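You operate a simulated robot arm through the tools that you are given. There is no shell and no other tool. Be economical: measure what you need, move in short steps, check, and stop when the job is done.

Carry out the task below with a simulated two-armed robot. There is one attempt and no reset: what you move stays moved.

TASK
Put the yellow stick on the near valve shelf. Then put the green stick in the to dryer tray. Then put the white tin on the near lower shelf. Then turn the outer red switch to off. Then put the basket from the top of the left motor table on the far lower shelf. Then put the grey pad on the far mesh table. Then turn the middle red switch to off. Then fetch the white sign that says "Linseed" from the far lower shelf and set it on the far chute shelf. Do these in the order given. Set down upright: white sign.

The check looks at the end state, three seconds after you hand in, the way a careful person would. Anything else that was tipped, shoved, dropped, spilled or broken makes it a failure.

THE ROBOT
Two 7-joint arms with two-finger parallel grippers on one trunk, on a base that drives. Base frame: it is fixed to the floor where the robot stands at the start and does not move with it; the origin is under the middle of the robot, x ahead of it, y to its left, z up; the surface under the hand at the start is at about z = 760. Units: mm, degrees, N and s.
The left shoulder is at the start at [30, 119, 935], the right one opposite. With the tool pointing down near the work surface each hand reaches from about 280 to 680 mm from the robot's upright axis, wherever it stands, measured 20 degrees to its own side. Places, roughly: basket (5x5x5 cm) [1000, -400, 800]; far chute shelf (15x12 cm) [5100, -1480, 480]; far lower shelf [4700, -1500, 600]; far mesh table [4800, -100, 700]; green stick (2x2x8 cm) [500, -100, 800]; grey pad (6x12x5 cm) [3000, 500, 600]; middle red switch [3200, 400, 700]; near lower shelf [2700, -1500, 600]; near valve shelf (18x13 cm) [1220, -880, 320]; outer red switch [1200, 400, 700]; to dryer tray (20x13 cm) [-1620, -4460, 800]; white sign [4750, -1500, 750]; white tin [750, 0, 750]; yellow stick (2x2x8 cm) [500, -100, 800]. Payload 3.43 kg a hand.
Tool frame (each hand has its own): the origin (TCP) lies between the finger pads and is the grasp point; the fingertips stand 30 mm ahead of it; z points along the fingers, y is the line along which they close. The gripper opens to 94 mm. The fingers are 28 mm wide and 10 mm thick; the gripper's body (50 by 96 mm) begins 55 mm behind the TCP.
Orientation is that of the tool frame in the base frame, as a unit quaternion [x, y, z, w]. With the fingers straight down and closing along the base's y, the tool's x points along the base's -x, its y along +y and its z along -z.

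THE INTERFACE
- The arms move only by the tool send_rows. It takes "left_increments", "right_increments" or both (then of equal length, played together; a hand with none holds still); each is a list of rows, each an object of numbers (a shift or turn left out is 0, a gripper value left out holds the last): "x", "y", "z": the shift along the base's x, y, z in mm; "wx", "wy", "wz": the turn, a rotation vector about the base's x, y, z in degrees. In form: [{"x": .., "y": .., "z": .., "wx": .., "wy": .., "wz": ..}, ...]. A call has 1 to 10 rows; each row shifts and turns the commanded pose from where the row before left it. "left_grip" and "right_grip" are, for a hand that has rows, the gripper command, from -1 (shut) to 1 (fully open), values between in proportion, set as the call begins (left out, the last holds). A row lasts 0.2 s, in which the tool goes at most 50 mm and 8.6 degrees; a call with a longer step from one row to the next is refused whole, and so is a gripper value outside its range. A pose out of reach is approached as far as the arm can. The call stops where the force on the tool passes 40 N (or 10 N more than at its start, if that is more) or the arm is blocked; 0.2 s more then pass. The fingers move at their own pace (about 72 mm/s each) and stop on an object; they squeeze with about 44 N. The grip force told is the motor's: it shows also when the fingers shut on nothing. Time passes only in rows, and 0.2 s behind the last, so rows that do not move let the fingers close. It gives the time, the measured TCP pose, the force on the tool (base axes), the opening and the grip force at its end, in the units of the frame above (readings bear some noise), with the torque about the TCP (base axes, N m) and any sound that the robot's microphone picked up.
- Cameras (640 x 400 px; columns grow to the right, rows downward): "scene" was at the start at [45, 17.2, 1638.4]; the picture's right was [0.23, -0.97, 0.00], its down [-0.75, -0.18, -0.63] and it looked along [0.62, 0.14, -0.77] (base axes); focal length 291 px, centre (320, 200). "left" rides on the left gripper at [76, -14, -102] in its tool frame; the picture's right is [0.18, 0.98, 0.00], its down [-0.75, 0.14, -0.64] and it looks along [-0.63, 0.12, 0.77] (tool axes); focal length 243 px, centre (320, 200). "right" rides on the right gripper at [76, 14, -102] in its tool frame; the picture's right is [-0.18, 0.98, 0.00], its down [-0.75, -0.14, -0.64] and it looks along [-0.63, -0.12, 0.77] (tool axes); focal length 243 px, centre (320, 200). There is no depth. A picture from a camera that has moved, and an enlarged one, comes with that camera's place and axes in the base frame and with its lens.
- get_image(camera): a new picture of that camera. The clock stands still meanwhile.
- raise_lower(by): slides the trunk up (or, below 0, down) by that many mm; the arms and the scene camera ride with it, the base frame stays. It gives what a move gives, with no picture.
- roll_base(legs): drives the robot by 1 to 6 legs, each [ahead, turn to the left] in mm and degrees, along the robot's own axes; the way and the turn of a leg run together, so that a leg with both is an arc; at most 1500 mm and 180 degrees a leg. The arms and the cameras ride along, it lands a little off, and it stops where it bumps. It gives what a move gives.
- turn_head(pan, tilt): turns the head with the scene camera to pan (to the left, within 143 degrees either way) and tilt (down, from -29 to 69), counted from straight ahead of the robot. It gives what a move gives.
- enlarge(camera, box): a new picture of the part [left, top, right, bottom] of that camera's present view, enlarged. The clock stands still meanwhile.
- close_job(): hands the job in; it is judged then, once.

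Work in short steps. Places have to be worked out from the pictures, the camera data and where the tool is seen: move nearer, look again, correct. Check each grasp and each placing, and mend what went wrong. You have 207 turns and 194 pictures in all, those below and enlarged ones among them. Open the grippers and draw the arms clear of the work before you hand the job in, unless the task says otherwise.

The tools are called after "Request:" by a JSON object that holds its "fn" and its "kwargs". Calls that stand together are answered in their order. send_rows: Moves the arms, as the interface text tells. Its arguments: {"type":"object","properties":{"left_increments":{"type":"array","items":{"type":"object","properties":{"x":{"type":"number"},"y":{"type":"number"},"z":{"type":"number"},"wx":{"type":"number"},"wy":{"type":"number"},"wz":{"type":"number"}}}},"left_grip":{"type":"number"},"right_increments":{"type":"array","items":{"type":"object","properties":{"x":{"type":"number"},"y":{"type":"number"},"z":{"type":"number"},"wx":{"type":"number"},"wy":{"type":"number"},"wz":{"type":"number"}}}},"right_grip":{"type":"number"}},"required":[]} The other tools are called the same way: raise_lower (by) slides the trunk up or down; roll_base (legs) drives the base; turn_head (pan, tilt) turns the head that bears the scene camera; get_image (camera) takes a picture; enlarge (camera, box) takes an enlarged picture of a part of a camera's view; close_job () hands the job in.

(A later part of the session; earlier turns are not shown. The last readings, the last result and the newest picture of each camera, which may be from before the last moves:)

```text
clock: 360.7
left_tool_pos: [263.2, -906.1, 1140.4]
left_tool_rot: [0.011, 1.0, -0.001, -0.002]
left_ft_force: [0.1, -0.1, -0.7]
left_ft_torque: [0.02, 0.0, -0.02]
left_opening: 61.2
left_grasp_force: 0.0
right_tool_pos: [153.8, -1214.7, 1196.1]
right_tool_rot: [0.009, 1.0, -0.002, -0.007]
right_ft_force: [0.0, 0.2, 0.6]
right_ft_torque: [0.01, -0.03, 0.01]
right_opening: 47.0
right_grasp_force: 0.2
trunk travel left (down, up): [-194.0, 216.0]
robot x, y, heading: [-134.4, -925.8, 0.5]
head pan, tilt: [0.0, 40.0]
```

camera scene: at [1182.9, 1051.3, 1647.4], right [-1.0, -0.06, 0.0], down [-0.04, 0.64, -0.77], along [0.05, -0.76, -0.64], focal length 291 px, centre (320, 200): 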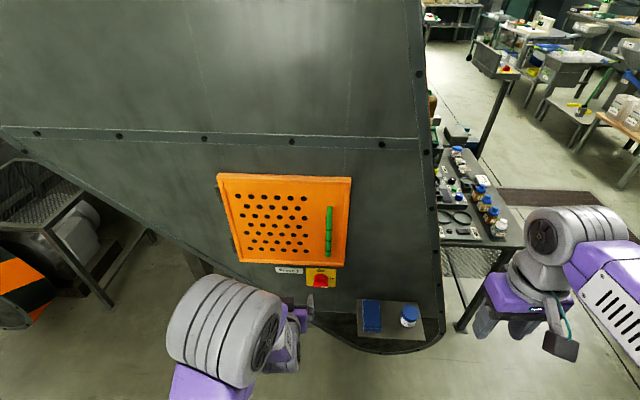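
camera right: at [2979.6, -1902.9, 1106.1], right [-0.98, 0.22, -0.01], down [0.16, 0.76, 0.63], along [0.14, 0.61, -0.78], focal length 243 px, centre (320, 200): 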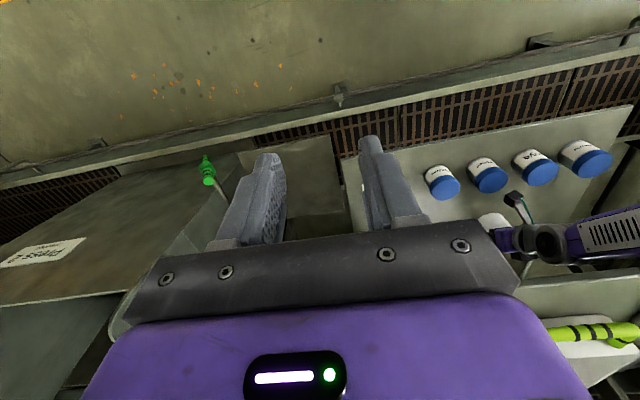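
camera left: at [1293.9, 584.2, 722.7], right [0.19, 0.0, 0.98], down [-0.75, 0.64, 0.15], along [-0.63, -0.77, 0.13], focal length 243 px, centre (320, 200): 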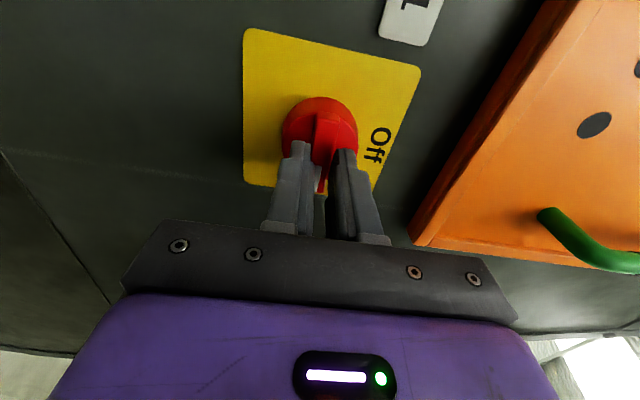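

Forward to about (760,-885) and turn left towards the basket.

Request:
{"fn": "roll_base", "kwargs": {"legs": [[0, 2], [895, 0], [0, 38]]}}

Request:
{"fn": "turn_head", "kwargs": {"pan": 18, "tilt": 50}}

Request:
{"fn": "get_image", "kwargs": {"camera": "scene"}}

```text
clock: 367.6
left_tool_pos: [1048.5, -600.6, 1140.5]
left_tool_rot: [-0.338, 0.941, -0.001, -0.001]
left_ft_force: [0.1, -0.1, 0.5]
left_ft_torque: [0.01, 0.01, -0.01]
left_opening: 61.2
left_grasp_force: 0.1
right_tool_pos: [1166.0, -904.7, 1196.9]
right_tool_rot: [-0.341, 0.94, -0.004, -0.006]
right_ft_force: [-0.6, 0.2, 0.6]
right_ft_torque: [-0.01, 0.0, -0.01]
right_opening: 46.8
right_grasp_force: 0.1
trunk travel left (down, up): [-194.0, 216.0]
robot x, y, heading: [764.5, -880.0, 41.6]
head pan, tilt: [0.0, 40.0]
```

```text
clock: 368.4
left_tool_pos: [1050.0, -599.5, 1138.4]
left_tool_rot: [-0.337, 0.941, -0.001, -0.001]
left_ft_force: [1.0, -0.4, -1.0]
left_ft_torque: [0.03, 0.0, 0.02]
left_opening: 61.0
left_grasp_force: 0.1
right_tool_pos: [1166.8, -905.4, 1196.5]
right_tool_rot: [-0.34, 0.94, -0.004, -0.006]
right_ft_force: [0.2, 0.3, 0.0]
right_ft_torque: [-0.03, -0.02, 0.03]
right_opening: 46.7
right_grasp_force: 0.1
trunk travel left (down, up): [-194.0, 216.0]
robot x, y, heading: [763.6, -875.6, 41.8]
head pan, tilt: [18.0, 50.0]
```

```text
81 pictures are left
camera scene: at [779.5, -829.3, 1633.3], right [0.86, -0.51, 0.0], down [-0.39, -0.66, -0.64], along [0.33, 0.55, -0.77], focal length 291 px, centre (320, 200)
```

scene: 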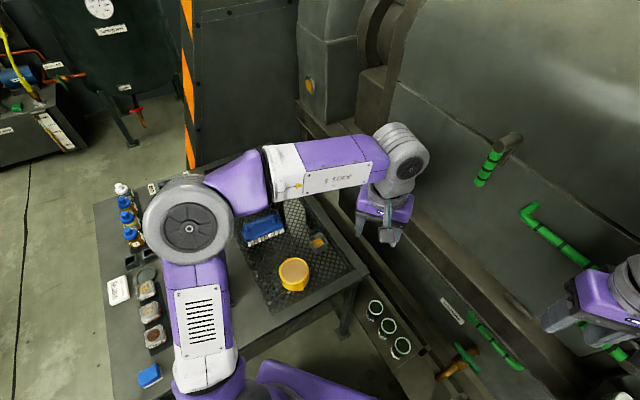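

The small grain basket is at ≈(1042,-378). I bring the left hand above it and look with its camera.

Request:
{"fn": "send_rows", "kwargs": {"left_increments": [{"y": 40, "z": -20}, {"y": 40, "z": -25}, {"y": 40, "z": -25}, {"y": 40, "z": -25}, {"y": 40, "z": -25}, {"y": 20, "x": -8, "z": -40}, {"z": -40}], "left_grip": 1}}

Request:
{"fn": "get_image", "kwargs": {"camera": "left"}}

Request:
{"fn": "enlarge", "kwargs": {"camera": "scene", "box": [240, 180, 400, 300]}}

```text
clock: 370.0
left_tool_pos: [1042.7, -379.9, 941.8]
left_tool_rot: [-0.338, 0.941, -0.001, -0.001]
left_ft_force: [-0.8, -0.2, -0.3]
left_ft_torque: [0.01, 0.03, 0.03]
left_opening: 93.8
left_grasp_force: 0.1
right_tool_pos: [1167.6, -904.8, 1196.4]
right_tool_rot: [-0.34, 0.94, -0.004, -0.006]
right_ft_force: [0.5, 0.0, 0.4]
right_ft_torque: [-0.01, -0.01, 0.0]
right_opening: 47.1
right_grasp_force: 0.1
trunk travel left (down, up): [-194.0, 216.0]
robot x, y, heading: [763.0, -872.2, 41.6]
head pan, tilt: [18.0, 50.0]
```

```text
80 pictures are left
camera left: at [994.4, -439.1, 1041.8], right [-0.77, 0.64, 0.0], down [0.49, 0.59, 0.64], along [0.41, 0.49, -0.77], focal length 243 px, centre (320, 200)
```

left: 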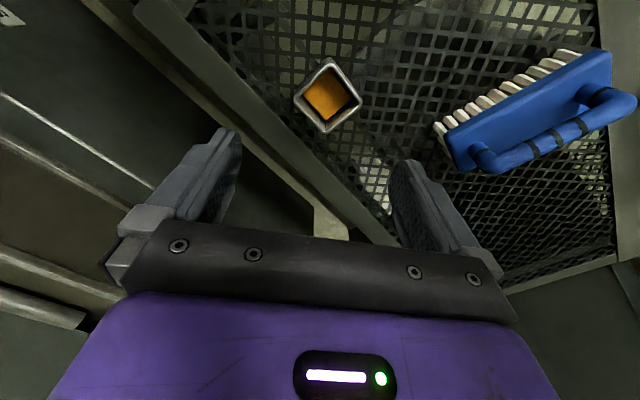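

```text
3.33 times, centred on (320, 240) of scene
camera zoom: at [779.9, -828.8, 1633.2], right [0.86, -0.51, 0.0], down [-0.39, -0.66, -0.64], along [0.33, 0.55, -0.77], focal length 969 px, centre (320, 67)
```

zoom: 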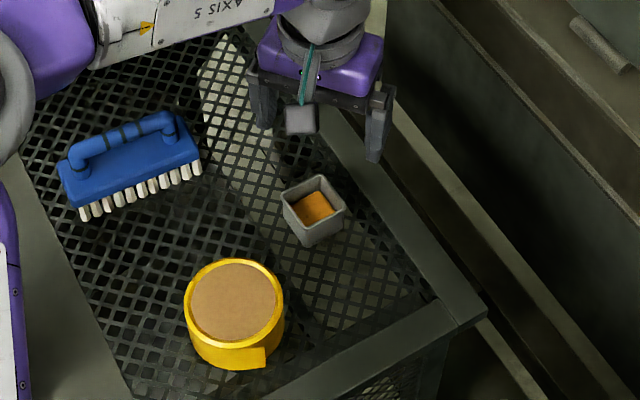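

The basket at ≈(1035,-385) is square to the base axes. I yaw the hand −39.5° so it closes along y and lower partly.

Request:
{"fn": "send_rows", "kwargs": {"left_increments": [{"wz": -8, "x": -7, "y": -5}, {"wz": -8}, {"wz": -8}, {"wz": -8, "z": -15}, {"wz": -7.5, "z": -20}, {"z": -25}, {}]}}

Request:
{"fn": "get_image", "kwargs": {"camera": "left"}}

```text
clock: 371.6
left_tool_pos: [1034.1, -386.5, 900.7]
left_tool_rot: [-0.065, 0.998, 0.0, -0.001]
left_ft_force: [-0.5, 0.9, -0.6]
left_ft_torque: [0.0, -0.01, 0.0]
left_opening: 93.9
left_grasp_force: 0.0
left hand out of reach, approached as far as the arm can: row 5
right_tool_pos: [1166.3, -907.0, 1197.0]
right_tool_rot: [-0.341, 0.94, -0.004, -0.007]
right_ft_force: [0.2, -0.7, 0.0]
right_ft_torque: [0.02, 0.01, 0.01]
right_opening: 47.1
right_grasp_force: 0.1
trunk travel left (down, up): [-194.0, 216.0]
robot x, y, heading: [763.7, -874.3, 41.5]
head pan, tilt: [18.0, 50.0]
```

```text
78 pictures are left
camera left: at [961.6, -410.0, 1001.0], right [-0.31, 0.95, 0.0], down [0.73, 0.24, 0.64], along [0.61, 0.2, -0.77], focal length 243 px, centre (320, 200)
```

left: 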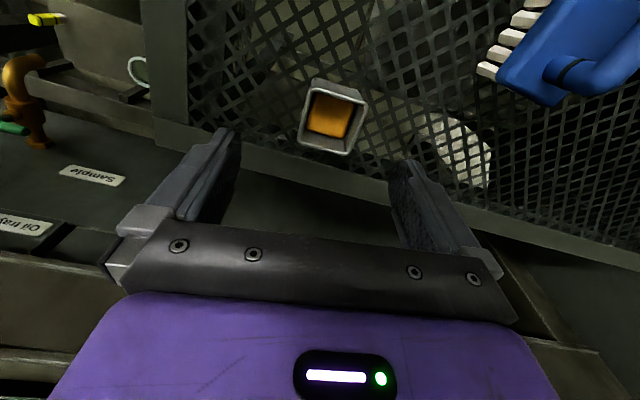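

Wrist stops 7.5° short, acceptable. Basket centre ≈(1029,-381); I descend to TCP ≈803.

Request:
{"fn": "send_rows", "kwargs": {"left_increments": [{"x": -4, "y": 4, "z": -30}, {"z": -35}, {"z": -20}, {}]}}

Request:
{"fn": "get_image", "kwargs": {"camera": "left"}}

```text
clock: 372.6
left_tool_pos: [1034.0, -381.0, 814.6]
left_tool_rot: [-0.066, 0.998, -0.001, 0.0]
left_ft_force: [-0.6, 0.6, 0.2]
left_ft_torque: [0.02, -0.01, -0.01]
left_opening: 94.0
left_grasp_force: 0.1
right_tool_pos: [1166.2, -905.6, 1195.3]
right_tool_rot: [-0.341, 0.94, -0.004, -0.006]
right_ft_force: [-0.2, -0.1, -1.0]
right_ft_torque: [0.01, 0.02, 0.03]
right_opening: 47.3
right_grasp_force: 0.1
trunk travel left (down, up): [-194.0, 216.0]
robot x, y, heading: [764.7, -877.3, 41.3]
head pan, tilt: [18.0, 50.0]
```

```text
77 pictures are left
camera left: at [960.8, -405.0, 915.8], right [-0.31, 0.95, 0.0], down [0.73, 0.24, 0.64], along [0.61, 0.2, -0.77], focal length 243 px, centre (320, 200)
```

left: 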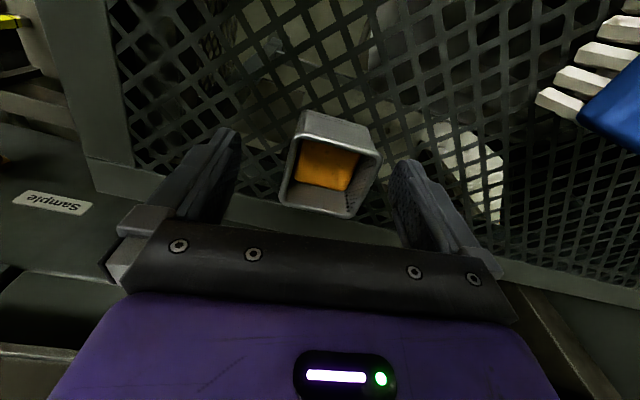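

The basket centre is ~10 mm nearer in x. I shift x −9, lower 14, and close.

Request:
{"fn": "send_rows", "kwargs": {"left_increments": [{"x": -9, "z": -7}, {"z": -7}, {}]}}

Request:
{"fn": "send_rows", "kwargs": {"left_increments": [{}, {}, {}, {}], "left_grip": -1}}

Request:
{"fn": "send_rows", "kwargs": {"left_increments": [{"z": 10}, {"z": 20}, {"z": 40}, {"z": 40}]}}

Request:
{"fn": "get_image", "kwargs": {"camera": "left"}}

```text
clock: 373.4
left_tool_pos: [1022.4, -380.4, 800.2]
left_tool_rot: [-0.066, 0.998, -0.001, -0.001]
left_ft_force: [0.5, -0.1, -0.1]
left_ft_torque: [0.01, 0.01, 0.03]
left_opening: 93.9
left_grasp_force: 0.0
right_tool_pos: [1166.0, -905.4, 1196.3]
right_tool_rot: [-0.341, 0.94, -0.004, -0.006]
right_ft_force: [0.2, -0.5, -0.4]
right_ft_torque: [0.02, 0.0, -0.01]
right_opening: 47.2
right_grasp_force: 0.1
trunk travel left (down, up): [-194.0, 216.0]
robot x, y, heading: [762.3, -876.1, 41.7]
head pan, tilt: [18.0, 50.0]
```

```text
clock: 374.4
left_tool_pos: [1023.5, -381.0, 800.1]
left_tool_rot: [-0.066, 0.998, -0.001, -0.001]
left_ft_force: [-1.3, 1.0, 0.7]
left_ft_torque: [0.01, 0.01, -0.01]
left_opening: 51.4
left_grasp_force: 43.7
right_tool_pos: [1168.0, -905.3, 1196.4]
right_tool_rot: [-0.34, 0.941, -0.004, -0.007]
right_ft_force: [-0.1, 1.2, -0.7]
right_ft_torque: [0.03, 0.02, -0.01]
right_opening: 46.9
right_grasp_force: 0.1
trunk travel left (down, up): [-194.0, 216.0]
robot x, y, heading: [761.8, -877.2, 41.6]
head pan, tilt: [18.0, 50.0]
```

```text
clock: 375.4
left_tool_pos: [1021.6, -382.0, 910.3]
left_tool_rot: [-0.066, 0.998, 0.0, -0.002]
left_ft_force: [-0.2, 0.8, -0.6]
left_ft_torque: [-0.03, 0.02, 0.0]
left_opening: 51.2
left_grasp_force: 43.7
right_tool_pos: [1167.3, -905.5, 1196.7]
right_tool_rot: [-0.34, 0.94, -0.004, -0.005]
right_ft_force: [-0.5, 1.3, 0.5]
right_ft_torque: [-0.04, -0.01, 0.0]
right_opening: 46.9
right_grasp_force: 0.1
trunk travel left (down, up): [-194.0, 216.0]
robot x, y, heading: [764.7, -875.9, 41.4]
head pan, tilt: [18.0, 50.0]
```

```text
76 pictures are left
camera left: at [948.5, -404.2, 1011.0], right [-0.31, 0.95, 0.0], down [0.73, 0.24, 0.64], along [0.61, 0.2, -0.77], focal length 243 px, centre (320, 200)
```

left: 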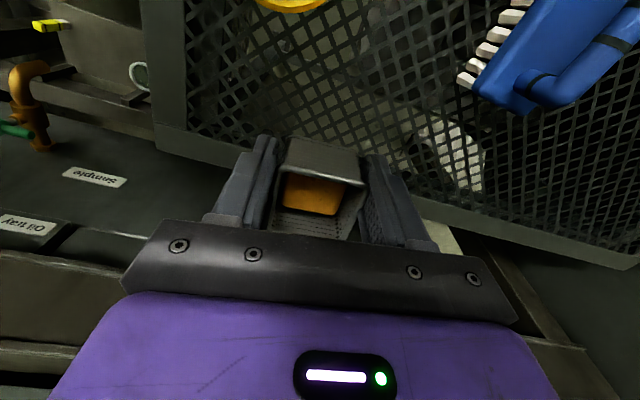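

Held at 51 mm. To set it under the rack's upper shelf later, I'll need a pitched grip, so I re-grip here: yaw to the robot's heading, set it back down at ≈(1030,-350).

Request:
{"fn": "send_rows", "kwargs": {"left_increments": [{"x": 8, "y": 16, "wz": 8}, {"y": 16, "wz": 8}, {"wz": 8}, {"wz": 8, "z": -30}, {"wz": 2, "z": -35}, {"z": -30}, {"z": -8}, {"z": -4}, {"z": -2}]}}

```text
clock: 377.4
left_tool_pos: [1029.5, -349.0, 800.9]
left_tool_rot: [-0.354, 0.935, -0.002, -0.002]
left_ft_force: [0.5, -0.3, -0.8]
left_ft_torque: [0.0, 0.03, -0.05]
left_opening: 51.4
left_grasp_force: 43.8
right_tool_pos: [1167.1, -905.5, 1195.8]
right_tool_rot: [-0.341, 0.94, -0.005, -0.006]
right_ft_force: [-0.1, -0.1, 0.6]
right_ft_torque: [0.0, -0.03, 0.03]
right_opening: 47.1
right_grasp_force: 0.1
trunk travel left (down, up): [-194.0, 216.0]
robot x, y, heading: [762.1, -876.9, 41.4]
head pan, tilt: [18.0, 50.0]
```

Lower a few mm more until contact, then release and rise.

Request:
{"fn": "send_rows", "kwargs": {"left_increments": [{"z": -2}, {"z": -2}, {"z": -2}]}}

Request:
{"fn": "send_rows", "kwargs": {"left_increments": [{}, {}, {}, {"z": 25}, {"z": 40}, {"z": 40}], "left_grip": 1}}

Request:
{"fn": "get_image", "kwargs": {"camera": "left"}}

```text
clock: 378.2
left_tool_pos: [1029.7, -350.0, 798.8]
left_tool_rot: [-0.355, 0.935, 0.0, 0.003]
left_ft_force: [-1.5, 2.5, 27.7]
left_ft_torque: [-0.04, 0.16, -0.09]
left_opening: 51.4
left_grasp_force: 43.9
right_tool_pos: [1166.3, -906.3, 1195.4]
right_tool_rot: [-0.34, 0.94, -0.004, -0.005]
right_ft_force: [-0.1, 0.2, 0.1]
right_ft_torque: [-0.02, 0.0, 0.0]
right_opening: 47.0
right_grasp_force: 0.0
trunk travel left (down, up): [-194.0, 216.0]
robot x, y, heading: [762.8, -872.7, 41.7]
head pan, tilt: [18.0, 50.0]
```

```text
clock: 379.6
left_tool_pos: [1029.5, -351.4, 897.7]
left_tool_rot: [-0.355, 0.935, -0.001, 0.0]
left_ft_force: [0.2, -0.2, -0.3]
left_ft_torque: [0.01, -0.01, 0.0]
left_opening: 93.9
left_grasp_force: 0.0
right_tool_pos: [1166.6, -906.1, 1196.5]
right_tool_rot: [-0.34, 0.941, -0.003, -0.007]
right_ft_force: [-0.1, 0.3, 0.7]
right_ft_torque: [0.02, 0.0, 0.03]
right_opening: 46.9
right_grasp_force: 0.0
trunk travel left (down, up): [-194.0, 216.0]
robot x, y, heading: [761.1, -873.7, 41.4]
head pan, tilt: [18.0, 50.0]
```

```text
75 pictures are left
camera left: at [982.3, -411.2, 998.6], right [-0.79, 0.61, 0.0], down [0.47, 0.61, 0.64], along [0.39, 0.5, -0.77], focal length 243 px, centre (320, 200)
```

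left: 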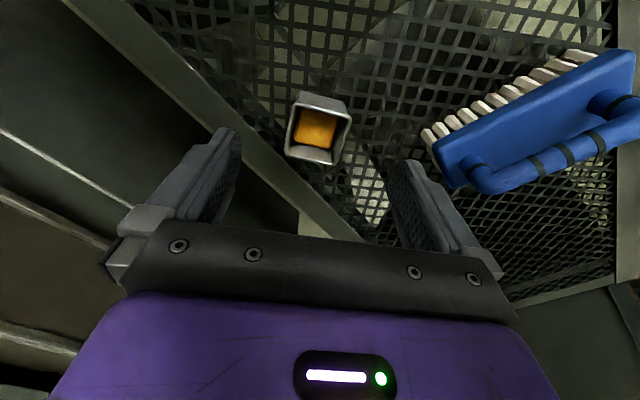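

The basket sits square to the hand. I pitch the hand 30° forward about the heading and go back down.

Request:
{"fn": "send_rows", "kwargs": {"left_increments": [{"wx": 5, "wy": -5.6}, {"wx": 5, "wy": -5.6}, {"wx": 5, "wy": -5.6}, {"wx": 5, "wy": -5.6}, {"z": -30}, {"z": -30}, {}]}}

Request:
{"fn": "get_image", "kwargs": {"camera": "left"}}

Request:
{"fn": "enlarge", "kwargs": {"camera": "scene", "box": [240, 180, 400, 300]}}

```text
clock: 381.2
left_tool_pos: [1028.6, -347.7, 839.0]
left_tool_rot: [-0.343, 0.903, 0.091, 0.241]
left_ft_force: [0.2, 0.2, -1.1]
left_ft_torque: [-0.01, 0.02, 0.0]
left_opening: 94.0
left_grasp_force: 0.0
right_tool_pos: [1166.8, -905.1, 1196.7]
right_tool_rot: [-0.341, 0.94, -0.004, -0.006]
right_ft_force: [0.2, -0.7, 0.1]
right_ft_torque: [-0.01, -0.01, 0.02]
right_opening: 46.9
right_grasp_force: 0.1
trunk travel left (down, up): [-194.0, 216.0]
robot x, y, heading: [760.4, -877.2, 41.5]
head pan, tilt: [18.0, 50.0]
```

```text
74 pictures are left
camera left: at [950.8, -435.4, 888.2], right [-0.77, 0.63, -0.09], down [0.16, 0.33, 0.93], along [0.62, 0.7, -0.35], focal length 243 px, centre (320, 200)
```

left: 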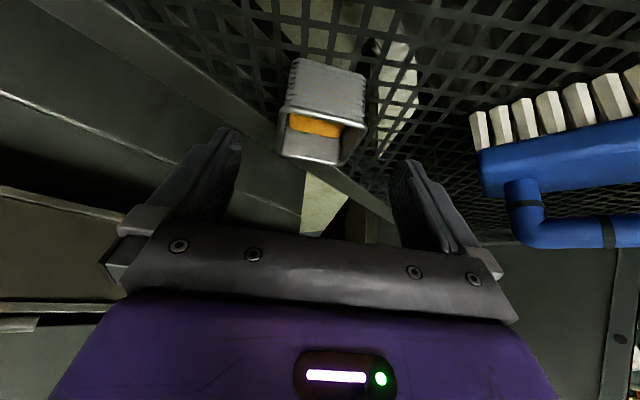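

```text
3.33 times, centred on (320, 240) of scene
camera zoom: at [779.2, -829.3, 1633.3], right [0.86, -0.51, 0.0], down [-0.39, -0.66, -0.64], along [0.33, 0.55, -0.77], focal length 969 px, centre (320, 67)
```

zoom: 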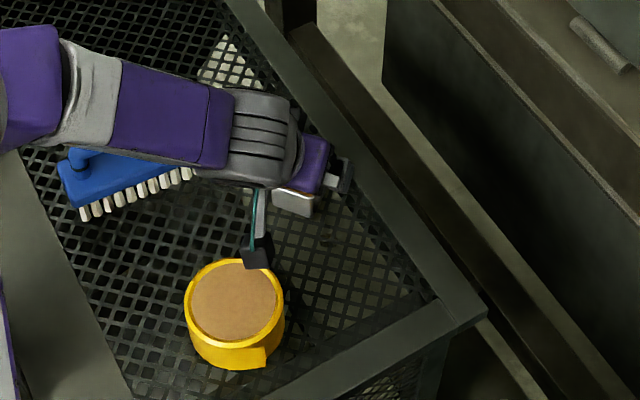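

Aligned. The hand camera stays ~20 mm above the yellow roll; I lower carefully to TCP 806 and close.

Request:
{"fn": "send_rows", "kwargs": {"left_increments": [{"z": -15}, {"z": -12}, {"z": -6}, {}]}}

Request:
{"fn": "send_rows", "kwargs": {"left_increments": [{}, {}, {}, {}], "left_grip": -1}}

Request:
{"fn": "send_rows", "kwargs": {"left_increments": [{"z": 10}, {"z": 20}, {"z": 40}, {"z": 45}, {"z": 45}]}}

Request:
{"fn": "get_image", "kwargs": {"camera": "left"}}

```text
clock: 382.2
left_tool_pos: [1030.1, -349.8, 806.6]
left_tool_rot: [-0.343, 0.903, 0.092, 0.242]
left_ft_force: [-0.1, -1.3, 0.1]
left_ft_torque: [0.02, 0.03, 0.0]
left_opening: 93.9
left_grasp_force: 0.1
right_tool_pos: [1166.3, -906.3, 1197.4]
right_tool_rot: [-0.34, 0.94, -0.005, -0.006]
right_ft_force: [-0.3, -0.3, 0.3]
right_ft_torque: [-0.04, -0.03, -0.02]
right_opening: 46.9
right_grasp_force: 0.1
trunk travel left (down, up): [-194.0, 216.0]
robot x, y, heading: [762.4, -876.5, 41.7]
head pan, tilt: [18.0, 50.0]
```

```text
clock: 383.2
left_tool_pos: [1030.6, -348.7, 806.2]
left_tool_rot: [-0.342, 0.904, 0.091, 0.242]
left_ft_force: [-0.1, 0.5, -0.5]
left_ft_torque: [-0.02, 0.0, -0.02]
left_opening: 48.9
left_grasp_force: 44.3
right_tool_pos: [1165.9, -904.7, 1195.8]
right_tool_rot: [-0.341, 0.94, -0.004, -0.006]
right_ft_force: [-0.4, 0.1, -0.3]
right_ft_torque: [0.01, 0.01, 0.01]
right_opening: 46.8
right_grasp_force: 0.0
trunk travel left (down, up): [-194.0, 216.0]
robot x, y, heading: [760.5, -876.8, 41.3]
head pan, tilt: [18.0, 50.0]
```

```text
clock: 384.4
left_tool_pos: [1030.2, -348.7, 967.3]
left_tool_rot: [-0.341, 0.904, 0.092, 0.242]
left_ft_force: [-1.0, 0.5, 0.3]
left_ft_torque: [0.01, 0.01, 0.02]
left_opening: 48.7
left_grasp_force: 44.2
right_tool_pos: [1167.8, -907.3, 1195.5]
right_tool_rot: [-0.341, 0.94, -0.004, -0.007]
right_ft_force: [-0.2, 0.1, -0.4]
right_ft_torque: [0.05, 0.01, -0.01]
right_opening: 47.1
right_grasp_force: 0.1
trunk travel left (down, up): [-194.0, 216.0]
robot x, y, heading: [764.9, -874.6, 41.4]
head pan, tilt: [18.0, 50.0]
```

```text
72 pictures are left
camera left: at [951.6, -437.1, 1016.1], right [-0.77, 0.63, -0.09], down [0.16, 0.33, 0.93], along [0.62, 0.7, -0.35], focal length 243 px, centre (320, 200)
```

left: 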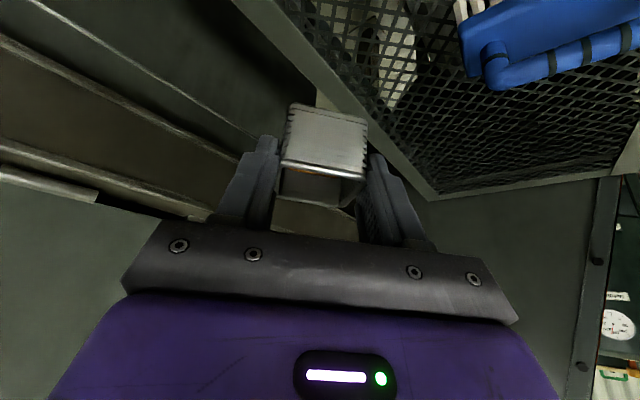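

Held upright. I bring the hand in and up, then drive out of the corridor and into the central aisle.

Request:
{"fn": "send_rows", "kwargs": {"left_increments": [{"x": -8, "y": -30, "z": 25}, {"x": -8, "y": -30, "z": 25}, {"x": -8, "y": -30, "z": 25}, {"x": -10, "y": -30, "z": 25}, {"x": -10, "y": -30, "z": 25}, {"x": -10, "y": -14, "z": 10}]}}

Request:
{"fn": "roll_base", "kwargs": {"legs": [[0, -41.6], [-1380, 0], [0, -90], [1500, 0], [0, 90]]}}

```text
clock: 385.8
left_tool_pos: [974.5, -517.7, 1100.3]
left_tool_rot: [-0.342, 0.903, 0.092, 0.241]
left_ft_force: [0.4, -0.8, -1.3]
left_ft_torque: [0.0, -0.02, 0.0]
left_opening: 46.9
left_grasp_force: 44.0
right_tool_pos: [1166.2, -906.1, 1195.9]
right_tool_rot: [-0.34, 0.94, -0.004, -0.006]
right_ft_force: [-0.5, 0.3, 0.4]
right_ft_torque: [0.04, -0.01, 0.02]
right_opening: 46.9
right_grasp_force: 0.0
trunk travel left (down, up): [-194.0, 216.0]
robot x, y, heading: [761.9, -878.1, 41.5]
head pan, tilt: [18.0, 50.0]
```

```text
clock: 409.0
left_tool_pos: [-214.5, -2190.8, 1099.4]
left_tool_rot: [0.0, 0.966, 0.0, 0.258]
left_ft_force: [0.1, -0.5, -0.8]
left_ft_torque: [0.02, 0.0, 0.01]
left_opening: 46.9
left_grasp_force: 44.4
right_tool_pos: [-330.4, -2609.1, 1195.3]
right_tool_rot: [0.016, 1.0, -0.002, -0.007]
right_ft_force: [0.2, 0.6, -0.8]
right_ft_torque: [0.03, -0.01, 0.01]
right_opening: 47.1
right_grasp_force: 0.1
trunk travel left (down, up): [-194.0, 216.0]
robot x, y, heading: [-612.4, -2317.4, 0.1]
head pan, tilt: [18.0, 50.0]
```

The opening shrank slightly (47 mm); I check the grip while passing, and drive on to x≈2400.

Request:
{"fn": "roll_base", "kwargs": {"legs": [[1500, 0], [1500, 0]]}}

Request:
{"fn": "turn_head", "kwargs": {"pan": 60, "tilt": 33}}

Request:
{"fn": "get_image", "kwargs": {"camera": "scene"}}

Request:
{"fn": "get_image", "kwargs": {"camera": "left"}}

```text
clock: 423.5
left_tool_pos: [2799.5, -2304.7, 1099.4]
left_tool_rot: [0.033, 0.966, -0.009, 0.257]
left_ft_force: [0.4, -0.5, -1.2]
left_ft_torque: [0.01, 0.02, -0.01]
left_opening: 46.9
left_grasp_force: 44.3
right_tool_pos: [2659.3, -2715.1, 1195.1]
right_tool_rot: [0.049, 0.999, -0.002, -0.007]
right_ft_force: [0.8, 0.6, -0.6]
right_ft_torque: [-0.01, -0.01, 0.0]
right_opening: 46.9
right_grasp_force: 0.1
trunk travel left (down, up): [-194.0, 216.0]
robot x, y, heading: [2398.8, -2405.0, -4.1]
head pan, tilt: [18.0, 50.0]
```

```text
clock: 424.6
left_tool_pos: [2799.5, -2304.3, 1100.5]
left_tool_rot: [0.033, 0.965, -0.009, 0.258]
left_ft_force: [0.0, 0.0, -0.6]
left_ft_torque: [0.01, 0.0, -0.03]
left_opening: 46.7
left_grasp_force: 43.7
right_tool_pos: [2656.8, -2714.0, 1196.2]
right_tool_rot: [0.049, 0.999, -0.001, -0.007]
right_ft_force: [0.8, 0.5, -0.3]
right_ft_torque: [0.04, -0.01, -0.03]
right_opening: 47.0
right_grasp_force: 0.0
trunk travel left (down, up): [-194.0, 216.0]
robot x, y, heading: [2393.1, -2405.6, -4.1]
head pan, tilt: [60.0, 33.0]
```

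```text
71 pictures are left
camera scene: at [2414.8, -2328.7, 1658.0], right [0.83, -0.56, 0.0], down [-0.3, -0.45, -0.84], along [0.47, 0.7, -0.54], focal length 291 px, centre (320, 200)
```

scene: 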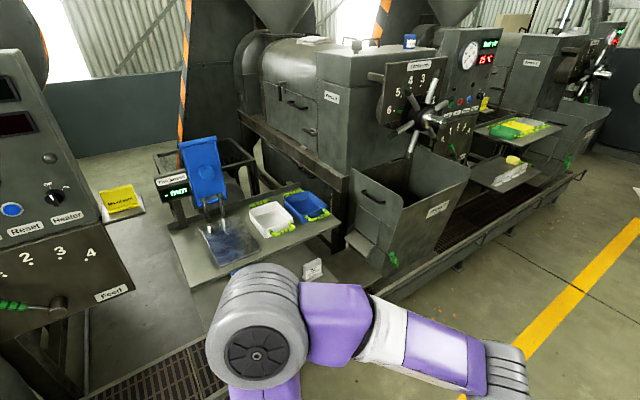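

```text
70 pictures are left
camera left: at [2682.3, -2310.2, 1149.0], right [-0.09, 0.99, -0.09], down [0.34, 0.12, 0.93], along [0.94, 0.06, -0.35], focal length 243 px, centre (320, 200)
```

left: 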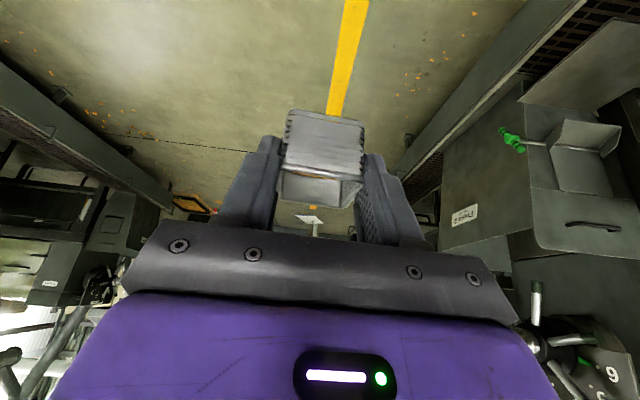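

The near rack's upper trays look undisturbed, and the basket is held. On to the far rack.

Request:
{"fn": "roll_base", "kwargs": {"legs": [[0, 6.7], [1500, 0], [808, 0], [0, 87.4]]}}

Request:
{"fn": "turn_head", "kwargs": {"pan": 0, "tilt": 45}}

Request:
{"fn": "get_image", "kwargs": {"camera": "scene"}}

```text
clock: 440.3
left_tool_pos: [4560.2, -1834.0, 1099.9]
left_tool_rot: [0.7, -0.666, -0.187, -0.178]
left_ft_force: [-0.1, -0.7, -1.1]
left_ft_torque: [-0.01, 0.0, -0.01]
left_opening: 46.9
left_grasp_force: 44.3
right_tool_pos: [4983.5, -1927.8, 1196.6]
right_tool_rot: [0.714, -0.701, 0.006, 0.003]
right_ft_force: [-0.1, -0.7, -0.4]
right_ft_torque: [0.0, 0.02, -0.03]
right_opening: 46.9
right_grasp_force: 0.0
trunk travel left (down, up): [-194.0, 216.0]
robot x, y, heading: [4706.6, -2224.4, 92.8]
head pan, tilt: [60.0, 33.0]
```

```text
clock: 441.6
left_tool_pos: [4560.3, -1833.4, 1100.8]
left_tool_rot: [0.699, -0.667, -0.186, -0.178]
left_ft_force: [0.6, 0.6, -0.5]
left_ft_torque: [-0.01, -0.05, -0.02]
left_opening: 47.1
left_grasp_force: 44.1
right_tool_pos: [4983.2, -1926.8, 1196.3]
right_tool_rot: [0.714, -0.7, 0.006, 0.004]
right_ft_force: [0.4, -0.4, 0.2]
right_ft_torque: [-0.02, -0.01, -0.01]
right_opening: 47.1
right_grasp_force: 0.1
trunk travel left (down, up): [-194.0, 216.0]
robot x, y, heading: [4707.6, -2224.2, 92.8]
head pan, tilt: [0.0, 45.0]
```

```text
69 pictures are left
camera scene: at [4705.4, -2173.2, 1640.2], right [1.0, 0.05, 0.0], down [0.04, -0.71, -0.71], along [-0.04, 0.71, -0.71], focal length 291 px, centre (320, 200)
```

scene: 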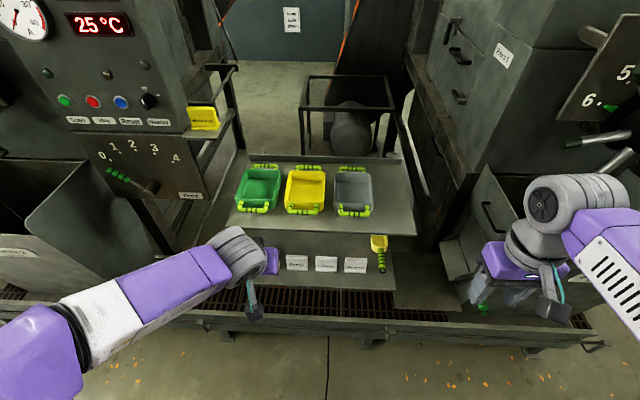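

Request:
{"fn": "enlarge", "kwargs": {"camera": "scene", "box": [220, 140, 420, 320]}}

Request:
{"fn": "enlarge", "kwargs": {"camera": "right", "box": [300, 60, 640, 280]}}

```text
2.22 times, centred on (320, 230) of scene
camera zoom: at [4705.4, -2173.2, 1640.2], right [1.0, 0.05, 0.0], down [0.04, -0.71, -0.71], along [-0.04, 0.71, -0.71], focal length 646 px, centre (320, 133)
```

zoom: 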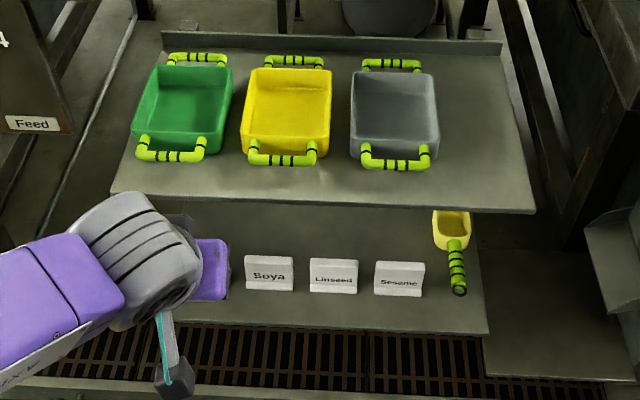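

```text
1.82 times, centred on (470, 170) of right
camera zoom: at [4972.0, -2002.2, 1300.5], right [-0.99, 0.16, -0.01], down [0.12, 0.77, 0.63], along [0.11, 0.62, -0.78], focal length 441 px, centre (47, 254)
```

zoom: 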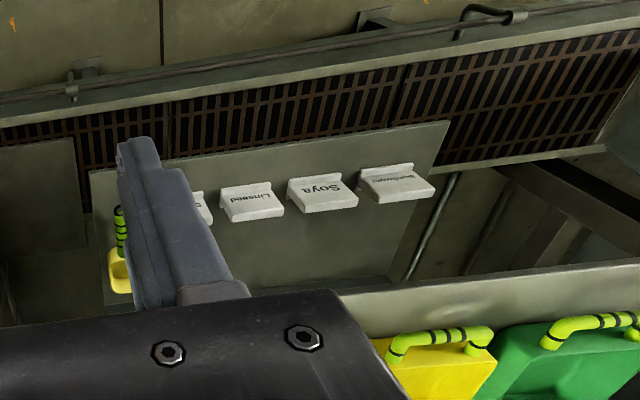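

Four signs stand near the front of the lower shelf with a scoop at right; free space is behind the signs. As with the tin, I'll reach in low. First align the base, lower the trunk.

Request:
{"fn": "roll_base", "kwargs": {"legs": [[0, -2.8], [40, 0]]}}

Request:
{"fn": "raise_lower", "kwargs": {"by": -206}}

Request:
{"fn": "send_rows", "kwargs": {"left_increments": [{"x": 10, "y": 25}, {"x": 10, "y": 25}, {"x": 10, "y": 15}, {}]}}

```text
clock: 442.9
left_tool_pos: [4578.7, -1785.5, 1099.6]
left_tool_rot: [0.684, -0.683, -0.183, -0.182]
left_ft_force: [0.4, 0.7, -0.2]
left_ft_torque: [-0.02, 0.01, 0.02]
left_opening: 46.8
left_grasp_force: 43.4
right_tool_pos: [4998.2, -1898.9, 1195.4]
right_tool_rot: [-0.697, 0.717, -0.007, -0.004]
right_ft_force: [0.2, -0.2, 0.1]
right_ft_torque: [-0.03, 0.02, 0.01]
right_opening: 47.1
right_grasp_force: 0.1
trunk travel left (down, up): [-194.0, 216.0]
robot x, y, heading: [4702.9, -2182.6, 89.9]
head pan, tilt: [0.0, 45.0]
```

```text
clock: 445.0
left_tool_pos: [4579.1, -1787.1, 905.9]
left_tool_rot: [0.684, -0.682, -0.183, -0.182]
left_ft_force: [0.5, -0.1, -1.0]
left_ft_torque: [-0.03, 0.01, 0.02]
left_opening: 46.7
left_grasp_force: 43.8
right_tool_pos: [4996.9, -1900.5, 1002.1]
right_tool_rot: [-0.697, 0.717, -0.006, -0.003]
right_ft_force: [0.1, 0.4, 0.2]
right_ft_torque: [0.01, -0.04, -0.01]
right_opening: 47.2
right_grasp_force: 0.0
right hand out of reach, approached as far as the arm can: row 1
trunk travel left (down, up): [0.0, 410.0]
robot x, y, heading: [4707.5, -2184.4, 90.0]
head pan, tilt: [0.0, 45.0]
```

```text
clock: 446.0
left_tool_pos: [4609.9, -1720.9, 906.3]
left_tool_rot: [0.684, -0.683, -0.184, -0.182]
left_ft_force: [0.0, 1.0, -0.2]
left_ft_torque: [-0.01, 0.06, 0.0]
left_opening: 47.0
left_grasp_force: 43.9
right_tool_pos: [4997.5, -1900.7, 1001.9]
right_tool_rot: [-0.697, 0.717, -0.006, -0.004]
right_ft_force: [-0.8, 0.6, -1.4]
right_ft_torque: [0.0, 0.01, 0.02]
right_opening: 46.8
right_grasp_force: 0.1
trunk travel left (down, up): [0.0, 410.0]
robot x, y, heading: [4706.4, -2180.5, 90.2]
head pan, tilt: [0.0, 45.0]
```

Now pitch by +28° and lower in front of the shelf to z≈772, then look.

Request:
{"fn": "send_rows", "kwargs": {"left_increments": [{"z": -34, "wx": 7}, {"z": -34, "wx": 7}, {"z": -33, "wx": 7}, {"z": -33, "wx": 7}, {}]}}

Request:
{"fn": "get_image", "kwargs": {"camera": "left"}}

Request:
{"fn": "get_image", "kwargs": {"camera": "right"}}

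```text
clock: 447.2
left_tool_pos: [4610.0, -1722.0, 770.9]
left_tool_rot: [0.62, -0.618, -0.342, -0.342]
left_ft_force: [0.1, 0.2, -0.9]
left_ft_torque: [-0.03, -0.01, -0.02]
left_opening: 46.6
left_grasp_force: 44.0
right_tool_pos: [4997.1, -1901.1, 1002.3]
right_tool_rot: [-0.697, 0.717, -0.007, -0.004]
right_ft_force: [0.4, -0.8, 0.4]
right_ft_torque: [0.01, 0.0, 0.01]
right_opening: 46.9
right_grasp_force: 0.1
trunk travel left (down, up): [0.0, 410.0]
robot x, y, heading: [4705.1, -2182.5, 90.2]
head pan, tilt: [0.0, 45.0]
```

```text
66 pictures are left
camera left: at [4624.7, -1850.2, 758.9], right [-0.98, -0.1, -0.16], down [-0.14, -0.14, 0.98], along [-0.12, 0.98, 0.13], focal length 243 px, centre (320, 200)
```

left: 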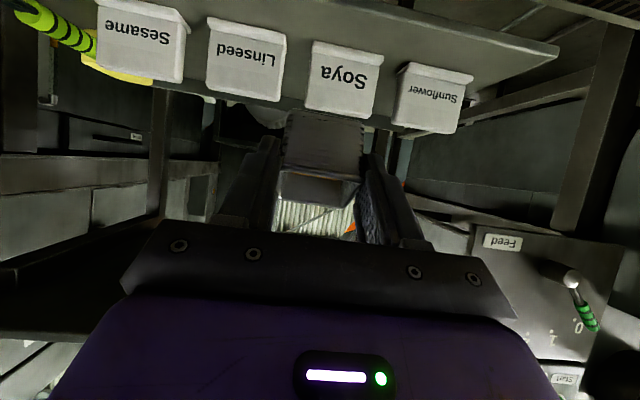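

```text
65 pictures are left
camera right: at [4982.2, -1975.0, 1106.6], right [-0.98, 0.21, -0.01], down [0.16, 0.76, 0.63], along [0.14, 0.62, -0.78], focal length 243 px, centre (320, 200)
```

right: 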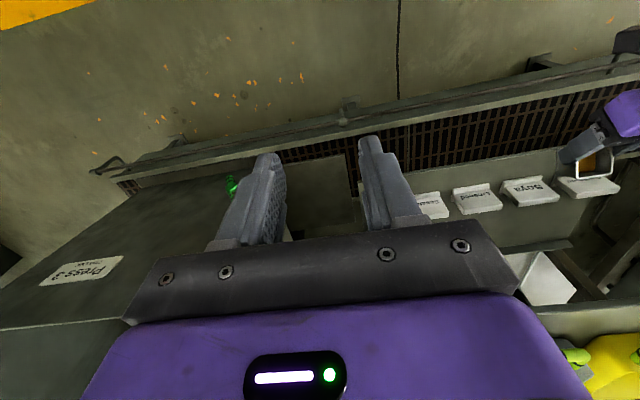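

Sign tops ≈693; the tilted basket's lowest corner ≈715. I reach in over the Soya sign.

Request:
{"fn": "send_rows", "kwargs": {"left_increments": [{"y": 36}, {"y": 36}, {"y": 36}, {"y": 36}]}}

Request:
{"fn": "send_rows", "kwargs": {"left_increments": [{"y": 36}, {"y": 36}, {"y": 36}, {}]}}

Request:
{"fn": "enlarge", "kwargs": {"camera": "right", "box": [400, 100, 640, 280]}}

Request:
{"fn": "get_image", "kwargs": {"camera": "left"}}

```text
clock: 448.2
left_tool_pos: [4608.2, -1579.4, 772.4]
left_tool_rot: [0.62, -0.619, -0.342, -0.341]
left_ft_force: [0.4, -0.4, -0.2]
left_ft_torque: [-0.05, -0.02, 0.02]
left_opening: 46.9
left_grasp_force: 43.6
right_tool_pos: [4997.8, -1899.8, 1000.4]
right_tool_rot: [-0.698, 0.716, -0.006, -0.004]
right_ft_force: [-0.4, -0.5, 0.6]
right_ft_torque: [0.04, 0.01, 0.05]
right_opening: 46.6
right_grasp_force: 0.1
trunk travel left (down, up): [0.0, 410.0]
robot x, y, heading: [4706.2, -2183.7, 90.3]
head pan, tilt: [0.0, 45.0]
```

```text
clock: 449.2
left_tool_pos: [4605.9, -1470.2, 772.8]
left_tool_rot: [0.619, -0.619, -0.342, -0.342]
left_ft_force: [0.5, -0.2, -0.9]
left_ft_torque: [-0.01, -0.03, -0.02]
left_opening: 47.0
left_grasp_force: 44.3
right_tool_pos: [4996.8, -1899.8, 1002.6]
right_tool_rot: [-0.698, 0.716, -0.006, -0.004]
right_ft_force: [-0.9, 0.9, 0.3]
right_ft_torque: [0.01, 0.01, 0.01]
right_opening: 46.8
right_grasp_force: 0.1
trunk travel left (down, up): [0.0, 410.0]
robot x, y, heading: [4708.8, -2186.9, 90.2]
head pan, tilt: [0.0, 45.0]
```

```text
2.22 times, centred on (520, 190) of right
camera zoom: at [4982.2, -1974.9, 1106.6], right [-0.98, 0.21, -0.01], down [0.16, 0.76, 0.63], along [0.14, 0.62, -0.78], focal length 539 px, centre (-124, 222)
```

zoom: 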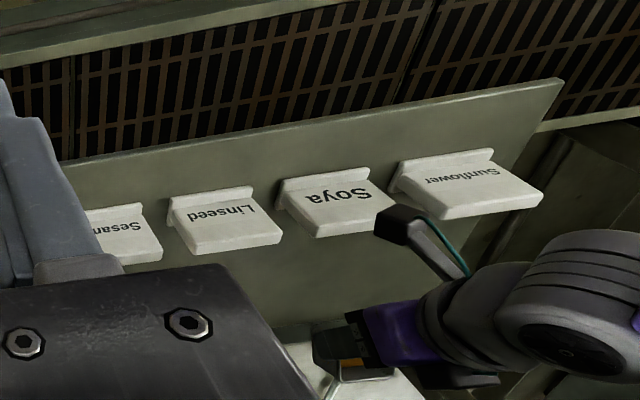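

```text
63 pictures are left
camera left: at [4621.2, -1597.5, 761.7], right [-0.98, -0.1, -0.16], down [-0.14, -0.14, 0.98], along [-0.12, 0.98, 0.13], focal length 243 px, centre (320, 200)
```

left: 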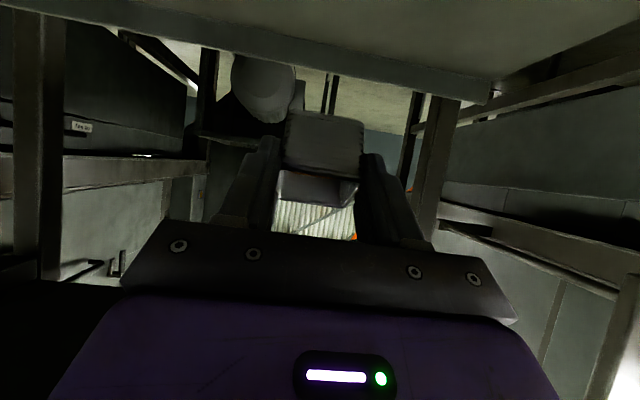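

Inside. Now lower and un-tilt together, shifting 8 mm deeper.

Request:
{"fn": "send_rows", "kwargs": {"left_increments": [{"z": -20, "y": 8}, {"z": -18, "wx": -5}, {"z": -16, "wx": -6}, {"z": -14, "wx": -6}, {"z": -10, "wx": -6}, {"z": -4, "wx": -5}, {}]}}

Request:
{"fn": "enlarge", "kwargs": {"camera": "right", "box": [400, 100, 640, 280]}}

Request:
{"fn": "get_image", "kwargs": {"camera": "left"}}

```text
clock: 450.8
left_tool_pos: [4607.8, -1463.0, 687.2]
left_tool_rot: [0.684, -0.683, -0.182, -0.181]
left_ft_force: [0.5, 0.1, -1.1]
left_ft_torque: [-0.01, -0.01, 0.0]
left_opening: 47.1
left_grasp_force: 43.7
right_tool_pos: [4997.4, -1900.8, 1001.3]
right_tool_rot: [-0.697, 0.717, -0.007, -0.004]
right_ft_force: [1.1, 0.0, 0.2]
right_ft_torque: [0.01, 0.0, 0.01]
right_opening: 47.1
right_grasp_force: 0.1
trunk travel left (down, up): [0.0, 410.0]
robot x, y, heading: [4712.2, -2183.8, 90.1]
head pan, tilt: [0.0, 45.0]
```

```text
2.22 times, centred on (520, 190) of right
camera zoom: at [4982.3, -1974.9, 1106.6], right [-0.98, 0.21, -0.01], down [0.16, 0.76, 0.63], along [0.14, 0.62, -0.78], focal length 539 px, centre (-124, 222)
```

zoom: 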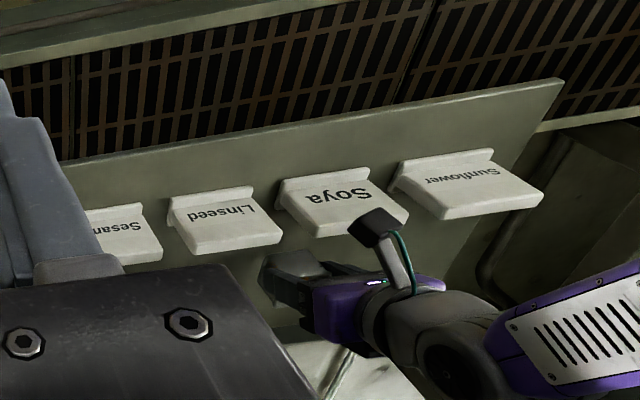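

```text
61 pictures are left
camera left: at [4623.0, -1579.5, 737.6], right [-0.98, -0.16, -0.09], down [-0.14, 0.33, 0.93], along [-0.12, 0.93, -0.35], focal length 243 px, centre (320, 200)
```

left: 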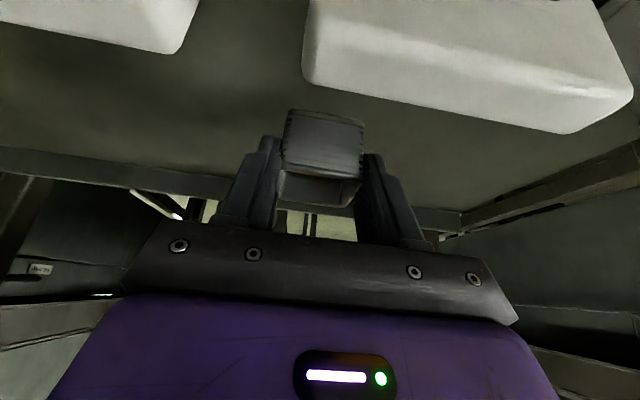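

Clear of the signs. Lower to contact.

Request:
{"fn": "send_rows", "kwargs": {"left_increments": [{"z": -6}, {"z": -4}, {"z": -3}, {"z": -3}, {"z": -3}, {"z": -3}, {"z": -3}]}}

```text
clock: 452.4
left_tool_pos: [4608.8, -1461.6, 667.9]
left_tool_rot: [0.683, -0.682, -0.185, -0.185]
left_ft_force: [-0.7, -3.7, 14.7]
left_ft_torque: [-0.17, -0.25, -0.08]
left_opening: 46.8
left_grasp_force: 43.8
right_tool_pos: [4997.3, -1901.9, 1003.0]
right_tool_rot: [-0.698, 0.717, -0.005, -0.004]
right_ft_force: [0.9, -0.8, -0.2]
right_ft_torque: [0.02, 0.0, 0.0]
right_opening: 47.2
right_grasp_force: 0.0
trunk travel left (down, up): [0.0, 410.0]
robot x, y, heading: [4710.1, -2184.7, 90.2]
head pan, tilt: [0.0, 45.0]
```

Basket is on the shelf. Release, then withdraw by the reverse path (rise while pitching up).

Request:
{"fn": "send_rows", "kwargs": {"left_increments": [{}, {}, {}, {"z": 8}, {"z": 12, "wx": 5}, {"z": 16, "wx": 6}, {"z": 18, "wx": 6}, {"z": 22, "wx": 6}, {"z": 22, "wx": 5}], "left_grip": 0.9}}

Request:
{"fn": "get_image", "kwargs": {"camera": "left"}}

```text
clock: 454.4
left_tool_pos: [4610.3, -1463.8, 762.8]
left_tool_rot: [0.619, -0.618, -0.343, -0.342]
left_ft_force: [-0.1, 0.0, 0.1]
left_ft_torque: [-0.02, 0.01, 0.02]
left_opening: 89.5
left_grasp_force: 0.1
right_tool_pos: [4996.8, -1901.3, 1002.3]
right_tool_rot: [-0.697, 0.717, -0.007, -0.003]
right_ft_force: [0.2, -0.4, 0.8]
right_ft_torque: [0.01, 0.0, 0.04]
right_opening: 47.2
right_grasp_force: 0.2
trunk travel left (down, up): [0.0, 410.0]
robot x, y, heading: [4708.6, -2183.3, 90.3]
head pan, tilt: [0.0, 45.0]
```

```text
60 pictures are left
camera left: at [4624.4, -1591.5, 750.4], right [-0.98, -0.1, -0.16], down [-0.14, -0.14, 0.98], along [-0.12, 0.98, 0.13], focal length 243 px, centre (320, 200)
```

left: 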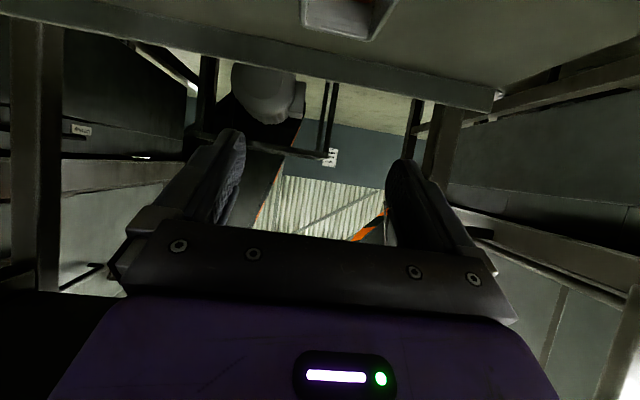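

Basket stands on the shelf. I withdraw the hand straight back and drive off by the known route to the left aisle.

Request:
{"fn": "send_rows", "kwargs": {"left_increments": [{"y": -36, "z": 4}, {"y": -36}, {"y": -36}, {"y": -36}, {"y": -36}, {"y": -36}, {"y": -36}, {"y": -20}]}}

Request:
{"fn": "roll_base", "kwargs": {"legs": [[-250, 0], [0, 90]]}}

Request:
{"fn": "turn_head", "kwargs": {"pan": -143, "tilt": 10}}

Request:
{"fn": "get_image", "kwargs": {"camera": "scene"}}

```text
clock: 456.2
left_tool_pos: [4607.9, -1736.2, 767.8]
left_tool_rot: [0.619, -0.618, -0.342, -0.342]
left_ft_force: [-0.2, 0.0, 0.2]
left_ft_torque: [-0.02, 0.02, 0.01]
left_opening: 89.4
left_grasp_force: 0.1
right_tool_pos: [4995.8, -1899.3, 1002.0]
right_tool_rot: [-0.697, 0.717, -0.005, -0.004]
right_ft_force: [-0.7, 0.9, -1.2]
right_ft_torque: [-0.03, 0.02, 0.0]
right_opening: 47.1
right_grasp_force: 0.1
trunk travel left (down, up): [0.0, 410.0]
robot x, y, heading: [4704.4, -2183.9, 90.1]
head pan, tilt: [0.0, 45.0]
```

```text
clock: 461.9
left_tool_pos: [4259.4, -2538.0, 766.4]
left_tool_rot: [0.875, 0.004, -0.484, 0.002]
left_ft_force: [0.2, 0.1, 0.4]
left_ft_torque: [0.01, 0.0, -0.02]
left_opening: 89.4
left_grasp_force: 0.1
right_tool_pos: [4422.1, -2147.6, 1001.7]
right_tool_rot: [1.0, -0.011, 0.008, -0.001]
right_ft_force: [-0.3, -0.8, -0.7]
right_ft_torque: [0.0, 0.0, -0.01]
right_opening: 47.2
right_grasp_force: 0.1
trunk travel left (down, up): [0.0, 410.0]
robot x, y, heading: [4708.1, -2436.4, -179.8]
head pan, tilt: [0.0, 45.0]
```

```text
clock: 464.2
left_tool_pos: [4260.1, -2536.4, 767.4]
left_tool_rot: [0.875, 0.004, -0.485, 0.002]
left_ft_force: [0.7, -0.1, -0.2]
left_ft_torque: [-0.02, 0.04, 0.03]
left_opening: 89.6
left_grasp_force: 0.1
right_tool_pos: [4421.5, -2147.8, 1002.1]
right_tool_rot: [1.0, -0.011, 0.007, 0.0]
right_ft_force: [-0.5, 0.3, 0.1]
right_ft_torque: [0.03, -0.01, 0.02]
right_opening: 46.8
right_grasp_force: 0.2
trunk travel left (down, up): [0.0, 410.0]
robot x, y, heading: [4706.5, -2437.5, -179.6]
head pan, tilt: [-143.0, 10.0]
```

```text
59 pictures are left
camera scene: at [4811.7, -2379.5, 1501.2], right [0.61, -0.79, 0.0], down [-0.14, -0.11, -0.98], along [0.78, 0.6, -0.17], focal length 291 px, centre (320, 200)
```

scene: 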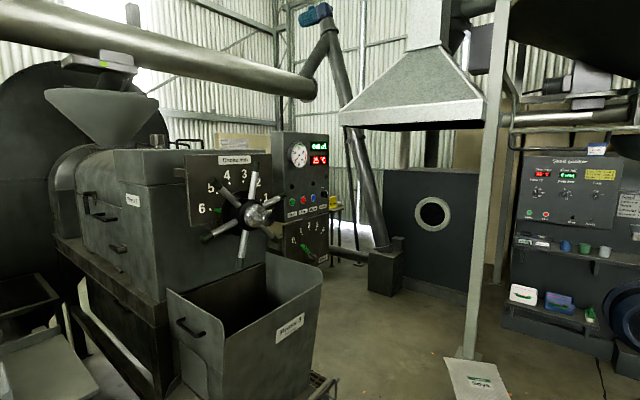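

There may be a passage at the far end, but I take the known route. Trunk up, then drive west.

Request:
{"fn": "raise_lower", "kwargs": {"by": 206}}

Request:
{"fn": "send_rows", "kwargs": {"left_increments": [{"z": 45}, {"z": 45}, {"z": 45}, {"z": 30}]}}

Request:
{"fn": "roll_base", "kwargs": {"legs": [[1500, 0], [1500, 0], [1500, 0]]}}

```text
clock: 466.4
left_tool_pos: [4259.6, -2535.9, 971.8]
left_tool_rot: [0.875, 0.004, -0.485, 0.002]
left_ft_force: [-1.2, 0.3, 0.4]
left_ft_torque: [-0.01, 0.01, -0.01]
left_opening: 89.5
left_grasp_force: 0.2
right_tool_pos: [4421.3, -2147.7, 1208.0]
right_tool_rot: [1.0, -0.011, 0.007, -0.002]
right_ft_force: [0.2, -0.4, -0.2]
right_ft_torque: [0.01, 0.01, 0.0]
right_opening: 46.8
right_grasp_force: 0.1
trunk travel left (down, up): [-206.0, 204.0]
robot x, y, heading: [4703.7, -2436.0, -179.7]
head pan, tilt: [-143.0, 10.0]
```

```text
clock: 467.4
left_tool_pos: [4259.1, -2534.8, 1137.0]
left_tool_rot: [0.876, 0.004, -0.483, 0.001]
left_ft_force: [-0.2, 0.4, 0.0]
left_ft_torque: [0.03, 0.01, -0.01]
left_opening: 89.3
left_grasp_force: 0.1
right_tool_pos: [4422.9, -2146.5, 1207.7]
right_tool_rot: [1.0, -0.012, 0.007, -0.001]
right_ft_force: [0.5, -0.5, -0.1]
right_ft_torque: [-0.01, -0.03, -0.04]
right_opening: 47.0
right_grasp_force: 0.2
trunk travel left (down, up): [-206.0, 204.0]
robot x, y, heading: [4707.6, -2436.8, -179.5]
head pan, tilt: [-143.0, 10.0]
```

```text
clock: 489.1
left_tool_pos: [-304.6, -2414.5, 1137.1]
left_tool_rot: [0.875, -0.02, -0.484, -0.011]
left_ft_force: [0.9, -0.1, 0.8]
left_ft_torque: [0.0, 0.01, -0.01]
left_opening: 89.3
left_grasp_force: 0.1
right_tool_pos: [-120.9, -2035.9, 1208.1]
right_tool_rot: [0.999, -0.038, 0.007, -0.001]
right_ft_force: [0.9, -0.1, 0.5]
right_ft_torque: [0.04, -0.03, -0.04]
right_opening: 47.0
right_grasp_force: 0.1
trunk travel left (down, up): [-206.0, 204.0]
robot x, y, heading: [147.7, -2339.2, 177.5]
head pan, tilt: [-143.0, 10.0]
```

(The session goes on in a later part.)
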